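You operate a simulated robot arm through the tools that you are given. There is no shell and no other tool. Be economical: measure what you need, move in short steps, check, and stop when the job is done.

You are at the controls of a simulated robot arm. One attempt, no reset.

## Task
Put one of the green signs from the top of the padded table on top of the teal box there.
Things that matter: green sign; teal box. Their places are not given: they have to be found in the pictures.

Only the result counts: the job must be done as asked and must still hold three seconds after the hand-in. Knocking over, shifting, dropping, spilling or breaking anything else fails it.

## Robot
A 7-joint arm with a two-finger parallel gripper, fixed in place. Base frame: the origin is at the foot of the arm, x ahead of it, y to its left, z up; the work surface is at about z = 0. Lengths are in m, angles in degrees, forces in N, time in s.
With the tool pointing down near the work surface it reaches from about 0.24 to 0.62 m from the base axis. Its first joint turns from -66.0 to 66.0 degrees. Payload 2.6 kg.
The TCP is the grasp point between the finger pads, 0.03 m short of the fingertips. In the tool frame z runs along the fingers and y along their closing line. The gripper opens to 0.094 m. The fingers are 0.028 m wide and 0.01 m thick; the gripper's body (0.05 by 0.096 m) begins 0.055 m behind the TCP.
Orientation is told as [roll, pitch, yaw] about the base's x, y, z axes, in that order, counted from this pose: with the fingers straight down and closing along the base's y, the tool's x points along the base's -x, its y along +y and its z along -z.

## Interface
- The arm moves only by the tool step_arm. Its argument "motion" is a list of rows, each a list of 3 entries, a list of its own where there are three numbers: the shift along the base's x, y, z in units of 250 mm (1.0 is 250 mm), then the turn about the base's z in units of 90 degrees (1.0 is 90 degrees), then the finger opening in m, from 0 to 0.094. In form: [[[x, y, z], twist, jaw], ...]. A call has 1 to 10 rows; each row is the pose to reach, as a shift and turn from the pose commanded when the call began. A call with a number of a shift or a turn outside -1 to 1 is refused whole. Each row takes 0.2 s and may step no farther than 0.05 m and 8.6 degrees from the row before; otherwise, or with a gripper value out of range, the whole call is refused. Where a pose cannot be reached the arm comes as near as it can. A force on the tool above 40 N (or 10 N above the force at the start of the call, whichever is more), or a blocked arm, ends the call early, and 0.2 s more pass. Each finger travels about 0.072 m/s and halts on what it meets, pressing with about 39 N; the grip force reading is that of the motor and also rises with nothing between the fingers. The clock runs only during rows and for 0.2 s after the last one: add rows that repeat a pose to give the fingers time. The reply holds the time, the measured pose of the TCP, the force on the tool along the base axes, the opening and the grip force, in the units named above and with some noise, and new pictures: "views" is both (left out), scene, wrist or none.
- Cameras (640 x 400 px; columns grow to the right, rows downward): "scene" is fixed at [0.0281, 0.4362, 0.5513]; the picture's right is [-0.73, -0.68, 0.00], its down [-0.45, 0.49, -0.75] and it looks along [0.51, -0.55, -0.66] (base axes); focal length 313 px, centre (320, 200). "wrist" rides on the gripper at [-0.037, 0, -0.058] in the tool frame; the picture's right is [0.00, -1.00, 0.00], its down [0.97, 0.00, -0.24] and it looks along [0.24, 0.00, 0.97] (tool axes); focal length 218 px, centre (320, 200).
- probe_pixels(camera, pixels): there is no depth. For up to 12 entries [column, row, z] of the newest picture of that camera ("zoom" is the newest enlarged one), the place [x, y] in the base frame at which the ray of that pixel passes the height z, good to about 0.002 m, but the place of the scene camera against the robot may be out by one fixed shift of up to 0.012 m in any direction. The clock stands still meanwhile.
- inspect(camera, box): a new picture of the part [left, top, right, bottom] of that camera's present view, enlarged. The clock stands still meanwhile.
- finish_job(): hands the job in; it is judged then, once.

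Go step by step. Measure first, check grasps and placings, and put right what went wrong. The budget is 60 turns and 120 pictures, counting those below and the enlarged ones. Unless the task says otherwise, let go and move clear before handing in, and close with one line.

The tools are called after "Emit:" by a JSON object that holds its "api" and its "payload". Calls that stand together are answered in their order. step_arm: Moves the arm, as the interface text tells. Its arguments: {"type":"object","properties":{"motion":{"type":"array"},"views":{"type":"string","enum":["both","scene","wrist","none"]}},"required":["motion"]} The other tools are called the same way: probe_pixels (camera, pixels) gives the place at which the rays of pixels pass given heights; inspect (camera, box) takes an enlarged picture of a part of a camera's view; finish_job () hands the job in.

At the start:

```text
time: 0.0
tcp_pos: [0.3691, 0.0618, 0.244]
tcp_rot: [-0.1, 0.0, -0.1]
ft_force: [0.0, 0.2, -0.1]
width: 0.0939
finger_force: 0.0
```

scene: 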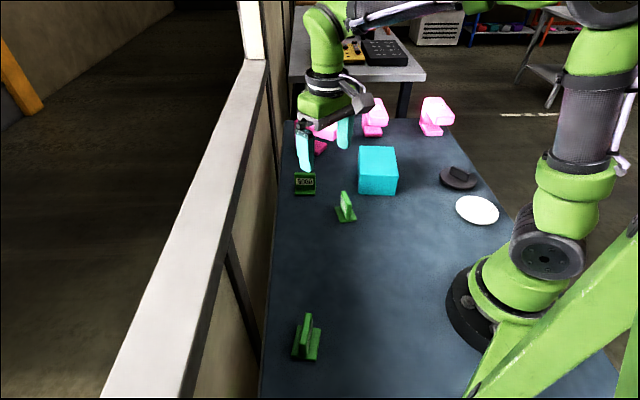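
wrist: 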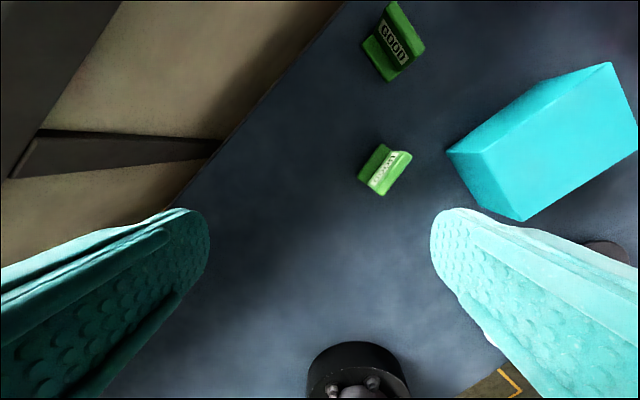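

The scene shows three green signs (305,183), (345,208), (306,338) and the teal box around (377,170); the wrist view shows two signs at (385,168) and (395,42) beside the box. I'll enlarge and measure.

Emit:
{"api": "inspect", "payload": {"camera": "wrist", "box": [320, 0, 640, 230]}}

Emit:
{"api": "inspect", "payload": {"camera": "scene", "box": [280, 130, 420, 230]}}

Emit:
{"api": "probe_pixels", "payload": {"camera": "wrist", "pixels": [[359, 178, 0], [384, 196, 0], [380, 144, 0.03], [411, 153, 0.03], [362, 42, 0], [386, 81, 0], [520, 221, 0], [446, 152, 0.06], [480, 208, 0], [612, 62, 0.06], [638, 150, 0.06], [525, 218, 0.06]]}}

Emit:
{"api": "probe_pixels", "payload": {"camera": "scene", "pixels": [[338, 222, 0], [357, 219, 0], [341, 191, 0.04], [359, 190, 0], [396, 194, 0], [359, 146, 0.06], [394, 147, 0.06], [398, 170, 0.06], [359, 168, 0.06], [295, 194, 0], [315, 194, 0]]}}

```text
1.74 times, centred on (480, 115) of wrist
```

zoom: 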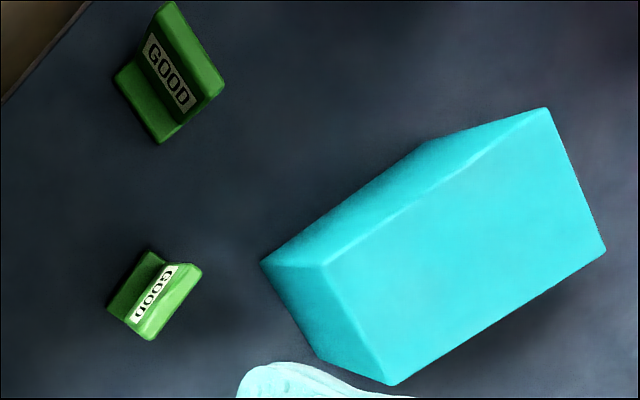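

```text
4.00 times, centred on (350, 180) of scene
```

zoom: 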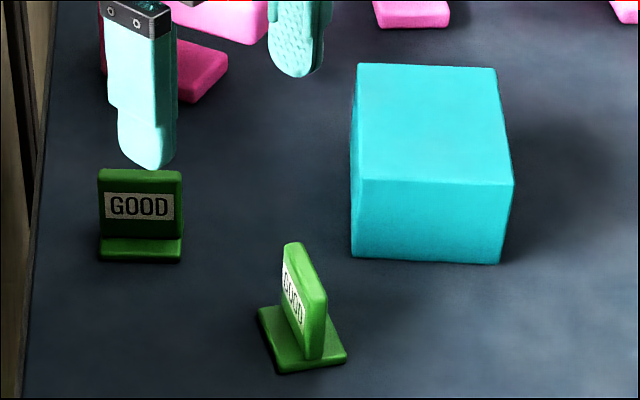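

```text
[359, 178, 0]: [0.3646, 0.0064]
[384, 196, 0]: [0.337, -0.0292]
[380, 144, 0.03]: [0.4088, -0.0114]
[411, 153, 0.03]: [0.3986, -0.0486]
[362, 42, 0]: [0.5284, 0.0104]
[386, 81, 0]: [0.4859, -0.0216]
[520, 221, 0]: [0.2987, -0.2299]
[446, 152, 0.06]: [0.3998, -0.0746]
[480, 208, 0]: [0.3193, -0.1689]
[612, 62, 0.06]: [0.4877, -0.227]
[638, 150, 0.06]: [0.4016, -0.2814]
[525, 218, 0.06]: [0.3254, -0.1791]
```

```text
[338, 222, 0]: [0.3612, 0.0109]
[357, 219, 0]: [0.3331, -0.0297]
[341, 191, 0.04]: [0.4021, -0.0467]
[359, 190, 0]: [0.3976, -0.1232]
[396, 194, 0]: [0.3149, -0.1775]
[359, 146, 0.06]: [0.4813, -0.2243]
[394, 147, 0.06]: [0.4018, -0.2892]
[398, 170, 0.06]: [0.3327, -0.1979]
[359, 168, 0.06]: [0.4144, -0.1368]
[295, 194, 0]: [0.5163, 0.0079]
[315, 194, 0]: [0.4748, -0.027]
```

The zoom shows the near sign as an upright plate on a base; the box's edges are clear. I'll triangulate corners from both cameras to get heights.

Emit:
{"api": "probe_pixels", "payload": {"camera": "scene", "pixels": [[358, 194, 0], [395, 196, 0], [359.3, 175.5, 0.06], [359.3, 175.5, 0.08], [398.5, 175.8, 0.06], [398.5, 175.8, 0.08], [359.2, 146, 0.08], [394.2, 146.8, 0.08], [343, 190.8, 0.03], [343, 190.8, 0.05], [351.5, 203.5, 0.03], [351.5, 203.5, 0.05]]}}

Emit:
{"api": "probe_pixels", "payload": {"camera": "wrist", "pixels": [[446.6, 150.6, 0], [484.5, 153, 0.06], [484.5, 153, 0.08], [610, 62, 0.06], [610, 62, 0.08], [521, 221, 0.06], [521, 221, 0.08], [411, 153, 0.05], [384, 196, 0.05], [384, 196, 0.03], [398, 150.5, 0.03], [398, 150.5, 0.05]]}}

Emit:
{"api": "inspect", "payload": {"camera": "wrist", "box": [345, 130, 425, 205]}}

Emit:
{"api": "inspect", "payload": {"camera": "scene", "box": [325, 180, 370, 230]}}

```text
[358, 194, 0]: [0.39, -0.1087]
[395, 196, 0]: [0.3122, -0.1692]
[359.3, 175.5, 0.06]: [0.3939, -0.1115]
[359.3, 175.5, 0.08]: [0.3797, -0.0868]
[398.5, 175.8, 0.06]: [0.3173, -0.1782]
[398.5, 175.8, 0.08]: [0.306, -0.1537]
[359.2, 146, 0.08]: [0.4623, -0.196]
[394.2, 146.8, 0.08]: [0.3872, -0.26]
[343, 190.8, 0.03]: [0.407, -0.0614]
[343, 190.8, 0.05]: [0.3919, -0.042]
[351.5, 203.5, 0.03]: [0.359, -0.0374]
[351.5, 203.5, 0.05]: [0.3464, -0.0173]
```

```text
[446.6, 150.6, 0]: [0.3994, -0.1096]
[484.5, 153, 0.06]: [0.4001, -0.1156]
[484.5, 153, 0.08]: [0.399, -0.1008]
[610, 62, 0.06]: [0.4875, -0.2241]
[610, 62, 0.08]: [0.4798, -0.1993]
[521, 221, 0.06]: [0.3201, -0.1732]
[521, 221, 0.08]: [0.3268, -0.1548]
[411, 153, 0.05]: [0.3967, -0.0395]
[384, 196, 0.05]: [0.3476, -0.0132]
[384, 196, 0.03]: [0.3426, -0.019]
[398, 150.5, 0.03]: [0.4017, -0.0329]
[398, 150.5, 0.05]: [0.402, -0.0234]
```

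```text
5.33 times, centred on (385, 168) of wrist
```

zoom: 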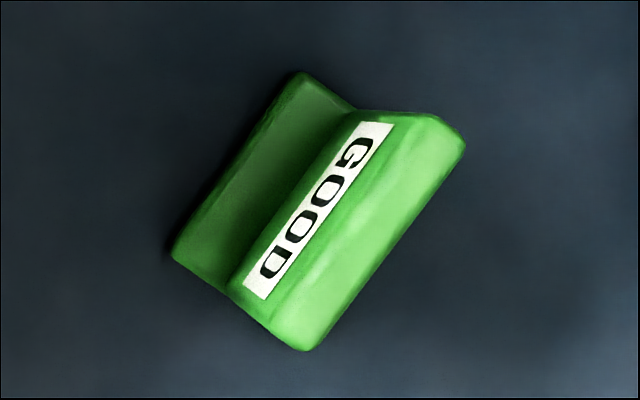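

```text
8.00 times, centred on (348, 205) of scene
```

zoom: 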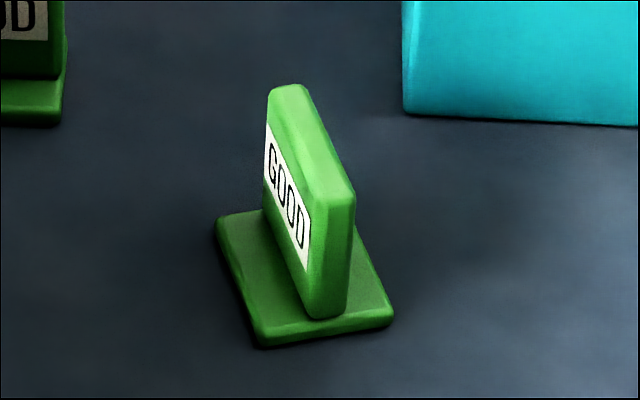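

Box top is about z=0.06 with centre near (0.403,-0.199); scene camera offset is about (+0.007,-0.003). Now the sign's plate top edge (wrist (411.9,158)-(382.8,196)) at several heights.

Emit:
{"api": "probe_pixels", "payload": {"camera": "scene", "pixels": [[346.1, 191, 0.03], [346.1, 191, 0.04], [346.1, 191, 0.05], [352.4, 204, 0.03], [352.4, 204, 0.04], [352.4, 204, 0.05], [341, 223, 0], [357, 219.5, 0], [335.2, 208, 0.005]]}}

Emit:
{"api": "probe_pixels", "payload": {"camera": "wrist", "pixels": [[411.9, 158, 0.03], [411.9, 158, 0.04], [411.9, 158, 0.05], [382.8, 196, 0.03], [382.8, 196, 0.04], [382.8, 196, 0.05], [381, 144.5, 0.005], [357.5, 178.5, 0.005], [402.5, 152.3, 0.04], [375.5, 191, 0.04], [370, 187, 0.005]]}}

```text
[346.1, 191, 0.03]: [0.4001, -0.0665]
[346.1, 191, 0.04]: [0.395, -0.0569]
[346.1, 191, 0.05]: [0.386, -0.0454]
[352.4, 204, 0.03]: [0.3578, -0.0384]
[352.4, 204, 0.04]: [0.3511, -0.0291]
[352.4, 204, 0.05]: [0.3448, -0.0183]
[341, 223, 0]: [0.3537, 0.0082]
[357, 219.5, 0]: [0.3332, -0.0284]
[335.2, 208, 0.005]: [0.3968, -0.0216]
```

```text
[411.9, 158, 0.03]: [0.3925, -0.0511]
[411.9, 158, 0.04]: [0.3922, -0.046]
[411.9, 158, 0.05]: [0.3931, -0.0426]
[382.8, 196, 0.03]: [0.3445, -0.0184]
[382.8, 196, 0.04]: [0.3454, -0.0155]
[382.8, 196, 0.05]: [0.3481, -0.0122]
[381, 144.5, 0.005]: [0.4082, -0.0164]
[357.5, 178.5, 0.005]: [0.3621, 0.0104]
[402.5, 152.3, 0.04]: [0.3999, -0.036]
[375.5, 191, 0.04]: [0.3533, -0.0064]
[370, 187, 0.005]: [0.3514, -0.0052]
```

The sign is about 0.05 tall, its plate centred at about (0.374,-0.023), running at about -32.5° in the base frame. I'll move above it with the jaws turned -32.5° and re-look.

Emit:
{"api": "step_arm", "payload": {"motion": [[[0.005, -0.085, -0.11], -0.09, 0.07], [[0.01, -0.17, -0.22], -0.18, 0.065], [[0.015, -0.255, -0.33], -0.27, 0.065], [[0.02, -0.34, -0.44], -0.361, 0.065], [[0.02, -0.34, -0.44], -0.361, 0.065]]}}

```text
time: 1.2
tcp_pos: [0.3746, -0.0227, 0.1342]
tcp_rot: [0.0, 0.0, -32.6]
ft_force: [-0.8, 0.9, 0.2]
width: 0.065
finger_force: 0.1
```

scene: 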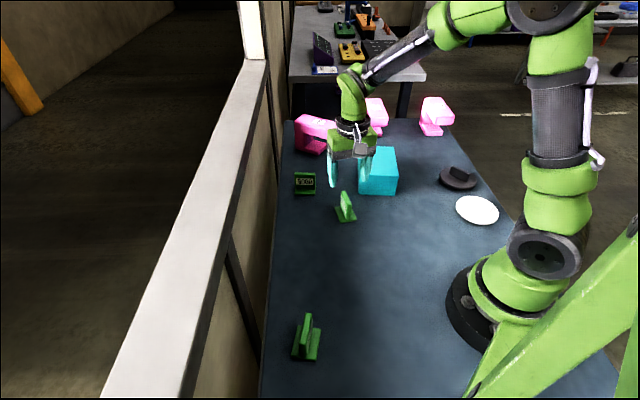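
wrist: 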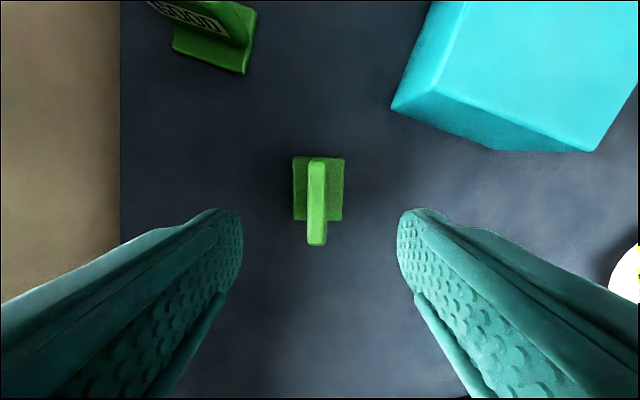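

Jaws are parallel to the plate and centred (plate column ~317). I'll verify the plate position along its length.

Emit:
{"api": "probe_pixels", "payload": {"camera": "wrist", "pixels": [[316, 159, 0.05], [316, 234, 0.05], [317, 246, 0.04], [293, 158, 0.0], [344, 158, 0.0], [343, 220, 0.005]]}}

```text
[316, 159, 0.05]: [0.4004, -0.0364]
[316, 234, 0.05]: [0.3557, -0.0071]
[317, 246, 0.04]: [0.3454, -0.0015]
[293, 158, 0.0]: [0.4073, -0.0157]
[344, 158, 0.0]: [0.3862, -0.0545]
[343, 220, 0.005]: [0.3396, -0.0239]
```

Plate centre is about (0.376,-0.021), within a couple of mm of the TCP. Descending to TCP z≈0.047 and closing.

Emit:
{"api": "step_arm", "payload": {"motion": [[[0.004, 0.004, -0.16], 0, 0.06], [[0.004, 0.004, -0.28], 0, 0.06], [[0.004, 0.004, -0.35], 0, 0.06], [[0.004, 0.004, -0.35], 0, 0.06]]}}

```text
time: 2.2
tcp_pos: [0.3748, -0.0217, 0.0436]
tcp_rot: [0.0, -0.1, -32.5]
ft_force: [-0.1, -0.6, 0.7]
width: 0.0599
finger_force: 0.0
```

scene: 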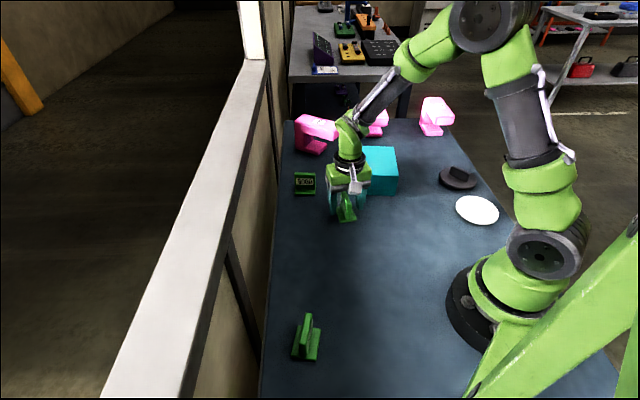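
wrist: 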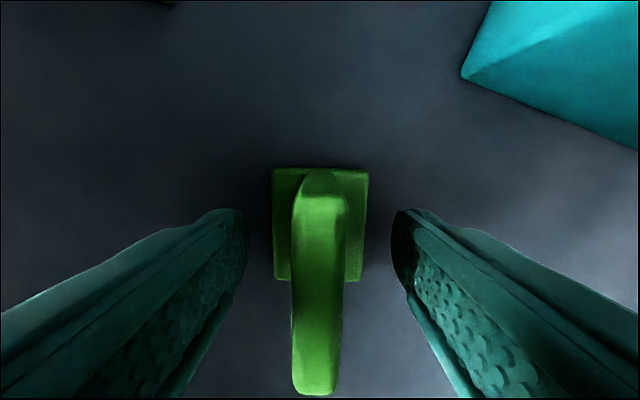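

The plate sits between the jaws. I'll lift 4 mm so the tips clear the base, then close.

Emit:
{"api": "step_arm", "payload": {"motion": [[[0, 0, 0.016], 0, 0.06], [[0, 0, 0.016], 0, 0.03], [[0, 0, 0.016], 0, 0.0], [[0, 0, 0.016], 0, 0.0], [[0, 0, 0.016], 0, 0.0]]}}

```text
time: 3.4
tcp_pos: [0.3747, -0.022, 0.0498]
tcp_rot: [0.0, -0.1, -32.5]
ft_force: [-0.6, -0.4, 0.6]
width: 0.0166
finger_force: 38.9
```

scene: 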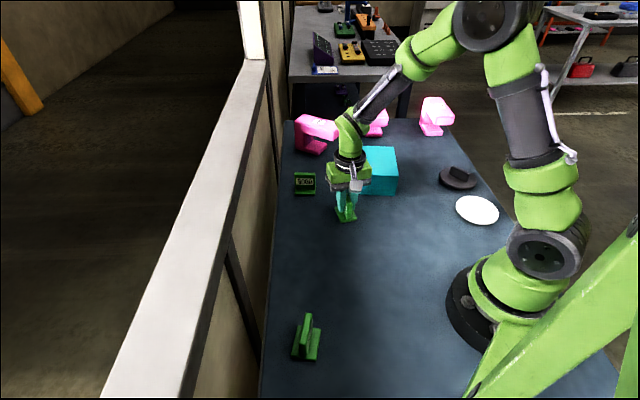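
wrist: 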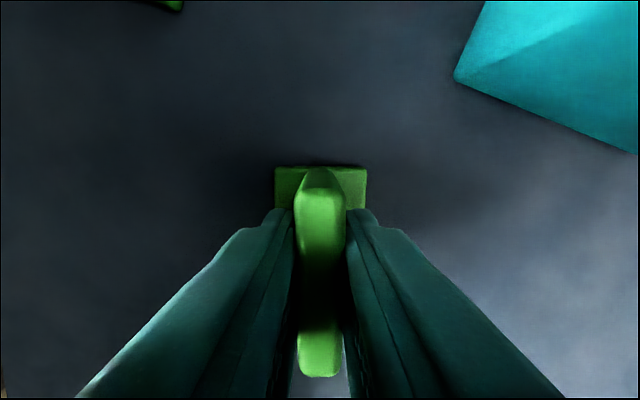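

Gripped at width 0.0166 with force 38.9. Lifting 0.10 m straight up.

Emit:
{"api": "step_arm", "payload": {"motion": [[[0, 0, 0.1], 0, 0.0], [[0, 0, 0.25], 0, 0.0], [[0, 0, 0.4], 0, 0.0], [[0, 0, 0.4], 0, 0.0]]}}

```text
time: 4.4
tcp_pos: [0.3739, -0.0202, 0.1522]
tcp_rot: [0.0, 0.0, -32.4]
ft_force: [-0.1, 0.2, -0.4]
width: 0.0166
finger_force: 38.6
```

scene: 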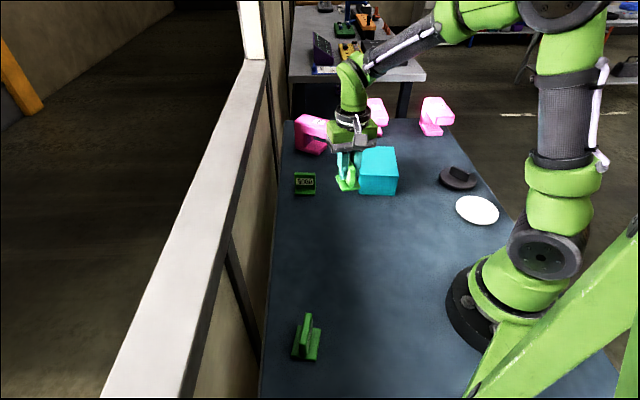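
wrist: 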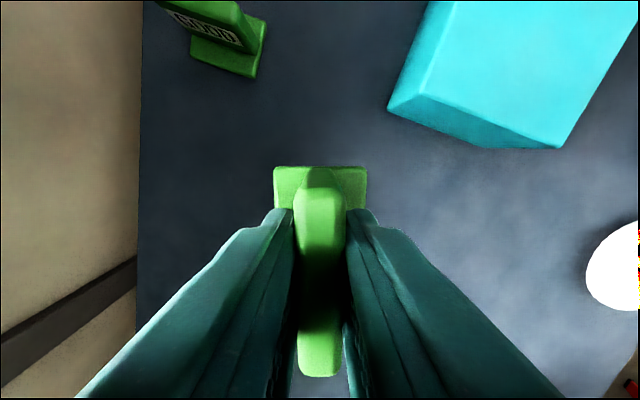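

The sign is held level, its bottom at about z=0.10, clear of the 0.06 box. Moving over the box centre and aligning.

Emit:
{"api": "step_arm", "payload": {"motion": [[[0.02, -0.12, 0], -0.04, 0.0], [[0.045, -0.27, 0], -0.08, 0.0], [[0.07, -0.42, 0], -0.12, 0.0], [[0.095, -0.57, 0], -0.16, 0.0], [[0.116, -0.712, 0], -0.2, 0.0], [[0.116, -0.712, 0], -0.2, 0.0]]}}

```text
time: 5.8
tcp_pos: [0.4084, -0.201, 0.1513]
tcp_rot: [0.1, 0.0, -50.5]
ft_force: [-0.6, 0.2, -0.5]
width: 0.0163
finger_force: 39.4
```

scene: 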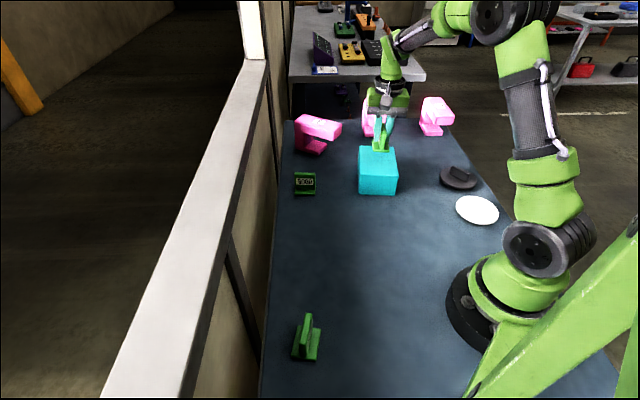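
wrist: 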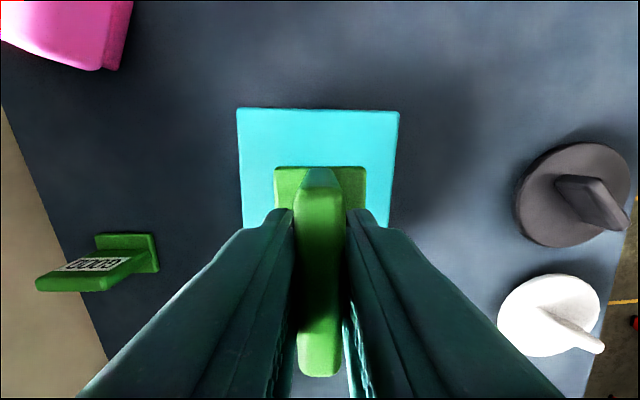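

The sign is centred over the box (box columns 238–399, sign 274–366). Lowering most of the way.

Emit:
{"api": "step_arm", "payload": {"motion": [[[-0.008, 0, -0.06], 0, 0.0], [[-0.008, 0, -0.12], 0, 0.0], [[-0.008, 0, -0.12], 0, 0.0]]}}

Emit:
{"api": "inspect", "payload": {"camera": "scene", "box": [340, 100, 420, 200]}}

```text
time: 6.6
tcp_pos: [0.4029, -0.2012, 0.1204]
tcp_rot: [0.1, -0.2, -50.4]
ft_force: [0.0, -0.2, -0.6]
width: 0.0163
finger_force: 39.1
```

scene: 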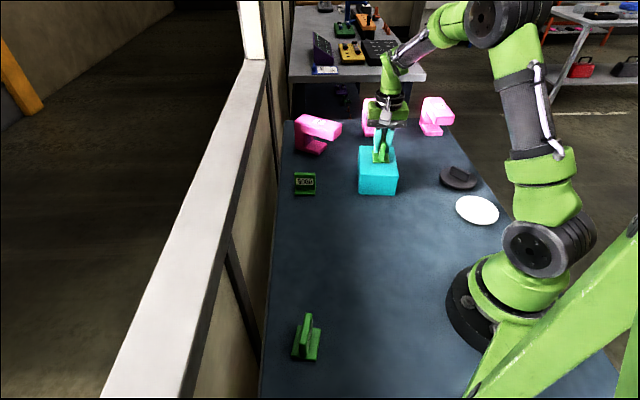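
wrist: 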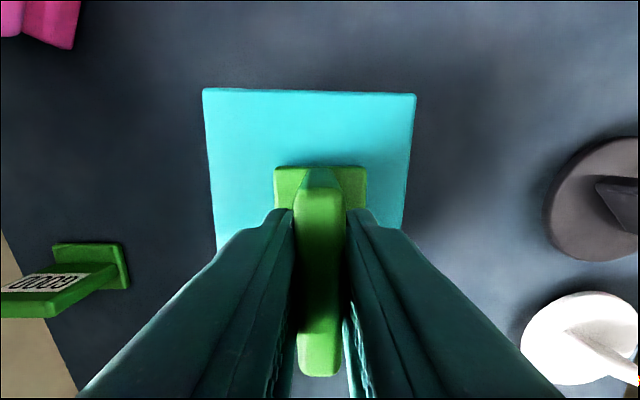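

```text
4.00 times, centred on (380, 150) of scene
```

zoom: 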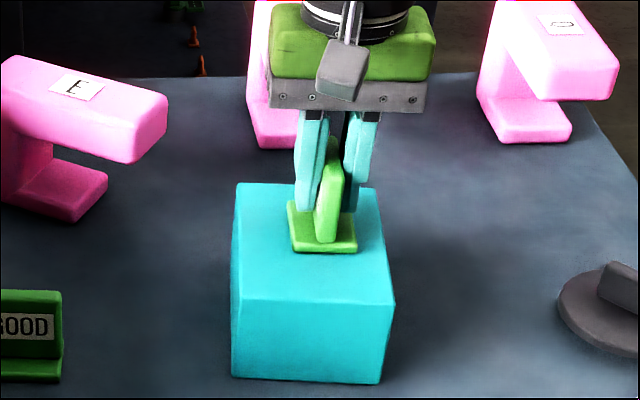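

The sign hovers about 1 cm over the box top. Lowering in small steps while watching the force.

Emit:
{"api": "step_arm", "payload": {"motion": [[[0, 0, -0.01], 0, 0.0], [[0, 0, -0.02], 0, 0.0], [[0, 0, -0.028], 0, 0.0], [[0, 0, -0.028], 0, 0.0]], "views": "none"}}

```text
time: 7.4
tcp_pos: [0.4042, -0.2015, 0.1185]
tcp_rot: [0.3, -0.6, -50.6]
ft_force: [-2.3, 0.5, 5.6]
width: 0.0162
finger_force: 39.0
stopped in row 4: the force on the tool passed its limit (the readings are from after the stop); the commanded pose is now the measured one
```

The force limit tripped with the TCP at z=0.1185, so the sign seems to be touching the box top. Checking closely before letting go.

Emit:
{"api": "inspect", "payload": {"camera": "scene", "box": [355, 125, 405, 175]}}

Emit:
{"api": "step_arm", "payload": {"motion": [[[0, 0, 0], 0, 0.0]], "views": "none"}}

```text
8.00 times, centred on (380, 150) of scene
```

zoom: 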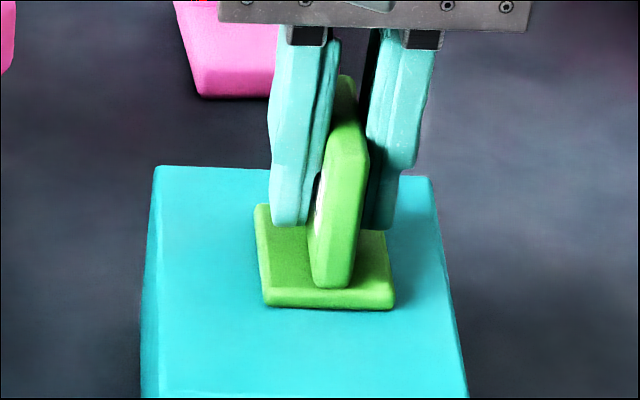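

```text
time: 7.8
tcp_pos: [0.4036, -0.2006, 0.1179]
tcp_rot: [0.3, -0.5, -50.6]
ft_force: [-1.3, 0.4, 7.3]
width: 0.0163
finger_force: 38.9
```

The sign stands flat on the box (no gap seen under its base), pressing with about 7 N. I'll open slowly, keeping a moderate opening, then look.

Emit:
{"api": "step_arm", "payload": {"motion": [[[0, 0, 0.002], 0, 0.02], [[0, 0, 0.002], 0, 0.03], [[0, 0, 0.002], 0, 0.04], [[0, 0, 0.002], 0, 0.05], [[0, 0, 0.002], 0, 0.05]]}}

```text
time: 9.0
tcp_pos: [0.4034, -0.2013, 0.1183]
tcp_rot: [0.3, -0.4, -50.5]
ft_force: [-0.5, -0.4, 0.5]
width: 0.05
finger_force: 0.0
```

scene: 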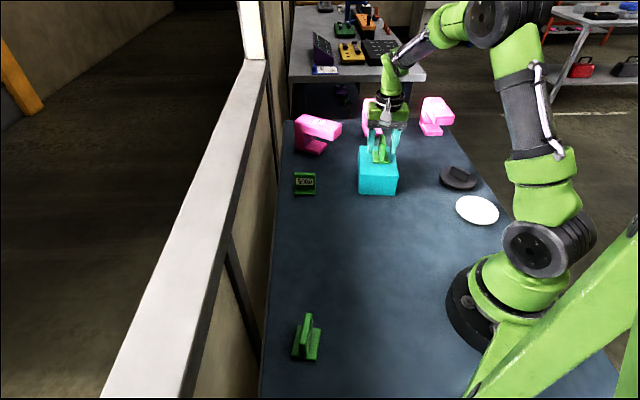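
wrist: 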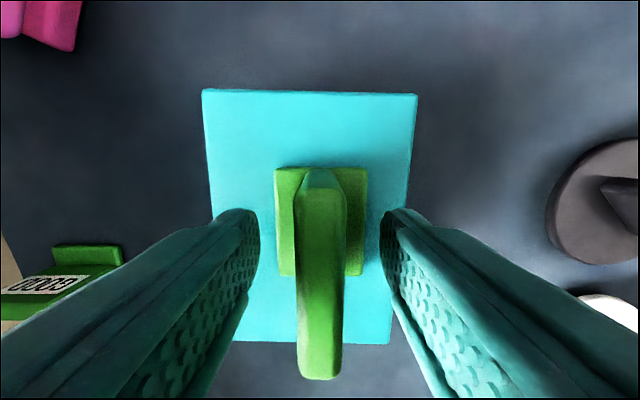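

The jaws are open on both sides and the sign stands by itself. Retreating straight up.

Emit:
{"api": "step_arm", "payload": {"motion": [[[0, 0, 0.1], 0, 0.05], [[0, 0, 0.24], 0, 0.05], [[0, 0, 0.4], 0, 0.05], [[0, 0, 0.5], 0, 0.05], [[0, 0, 0.5], 0, 0.05]]}}

Emit:
{"api": "inspect", "payload": {"camera": "scene", "box": [340, 100, 420, 200]}}

```text
time: 10.2
tcp_pos: [0.404, -0.2015, 0.2444]
tcp_rot: [0.3, -0.4, -50.5]
ft_force: [0.3, 0.4, -0.7]
width: 0.0501
finger_force: 0.0
```

scene: 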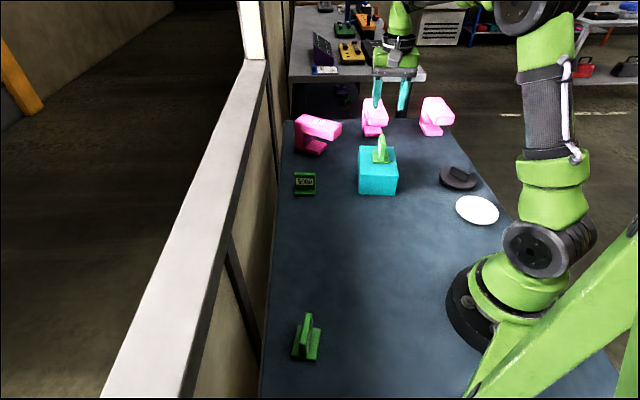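
wrist: 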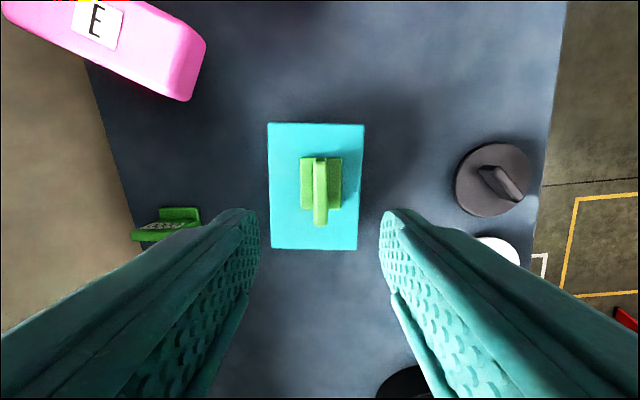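

```text
4.00 times, centred on (380, 150) of scene
```

zoom: 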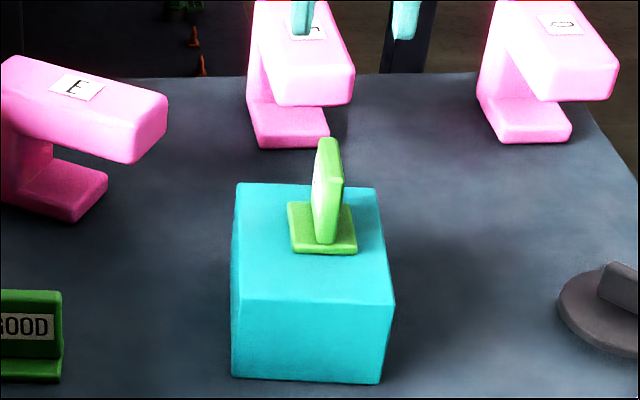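

The sign stands upright near the middle of the box top (zoom (322,200)), the arm is clear, and nothing else has moved. Handing in.

Emit:
{"api": "finish_job", "payload": {}}

```text
The job is handed in.
```

One green sign now stands upright on top of the teal box, with the gripper open and clear, and nothing else on the table appears to have moved.
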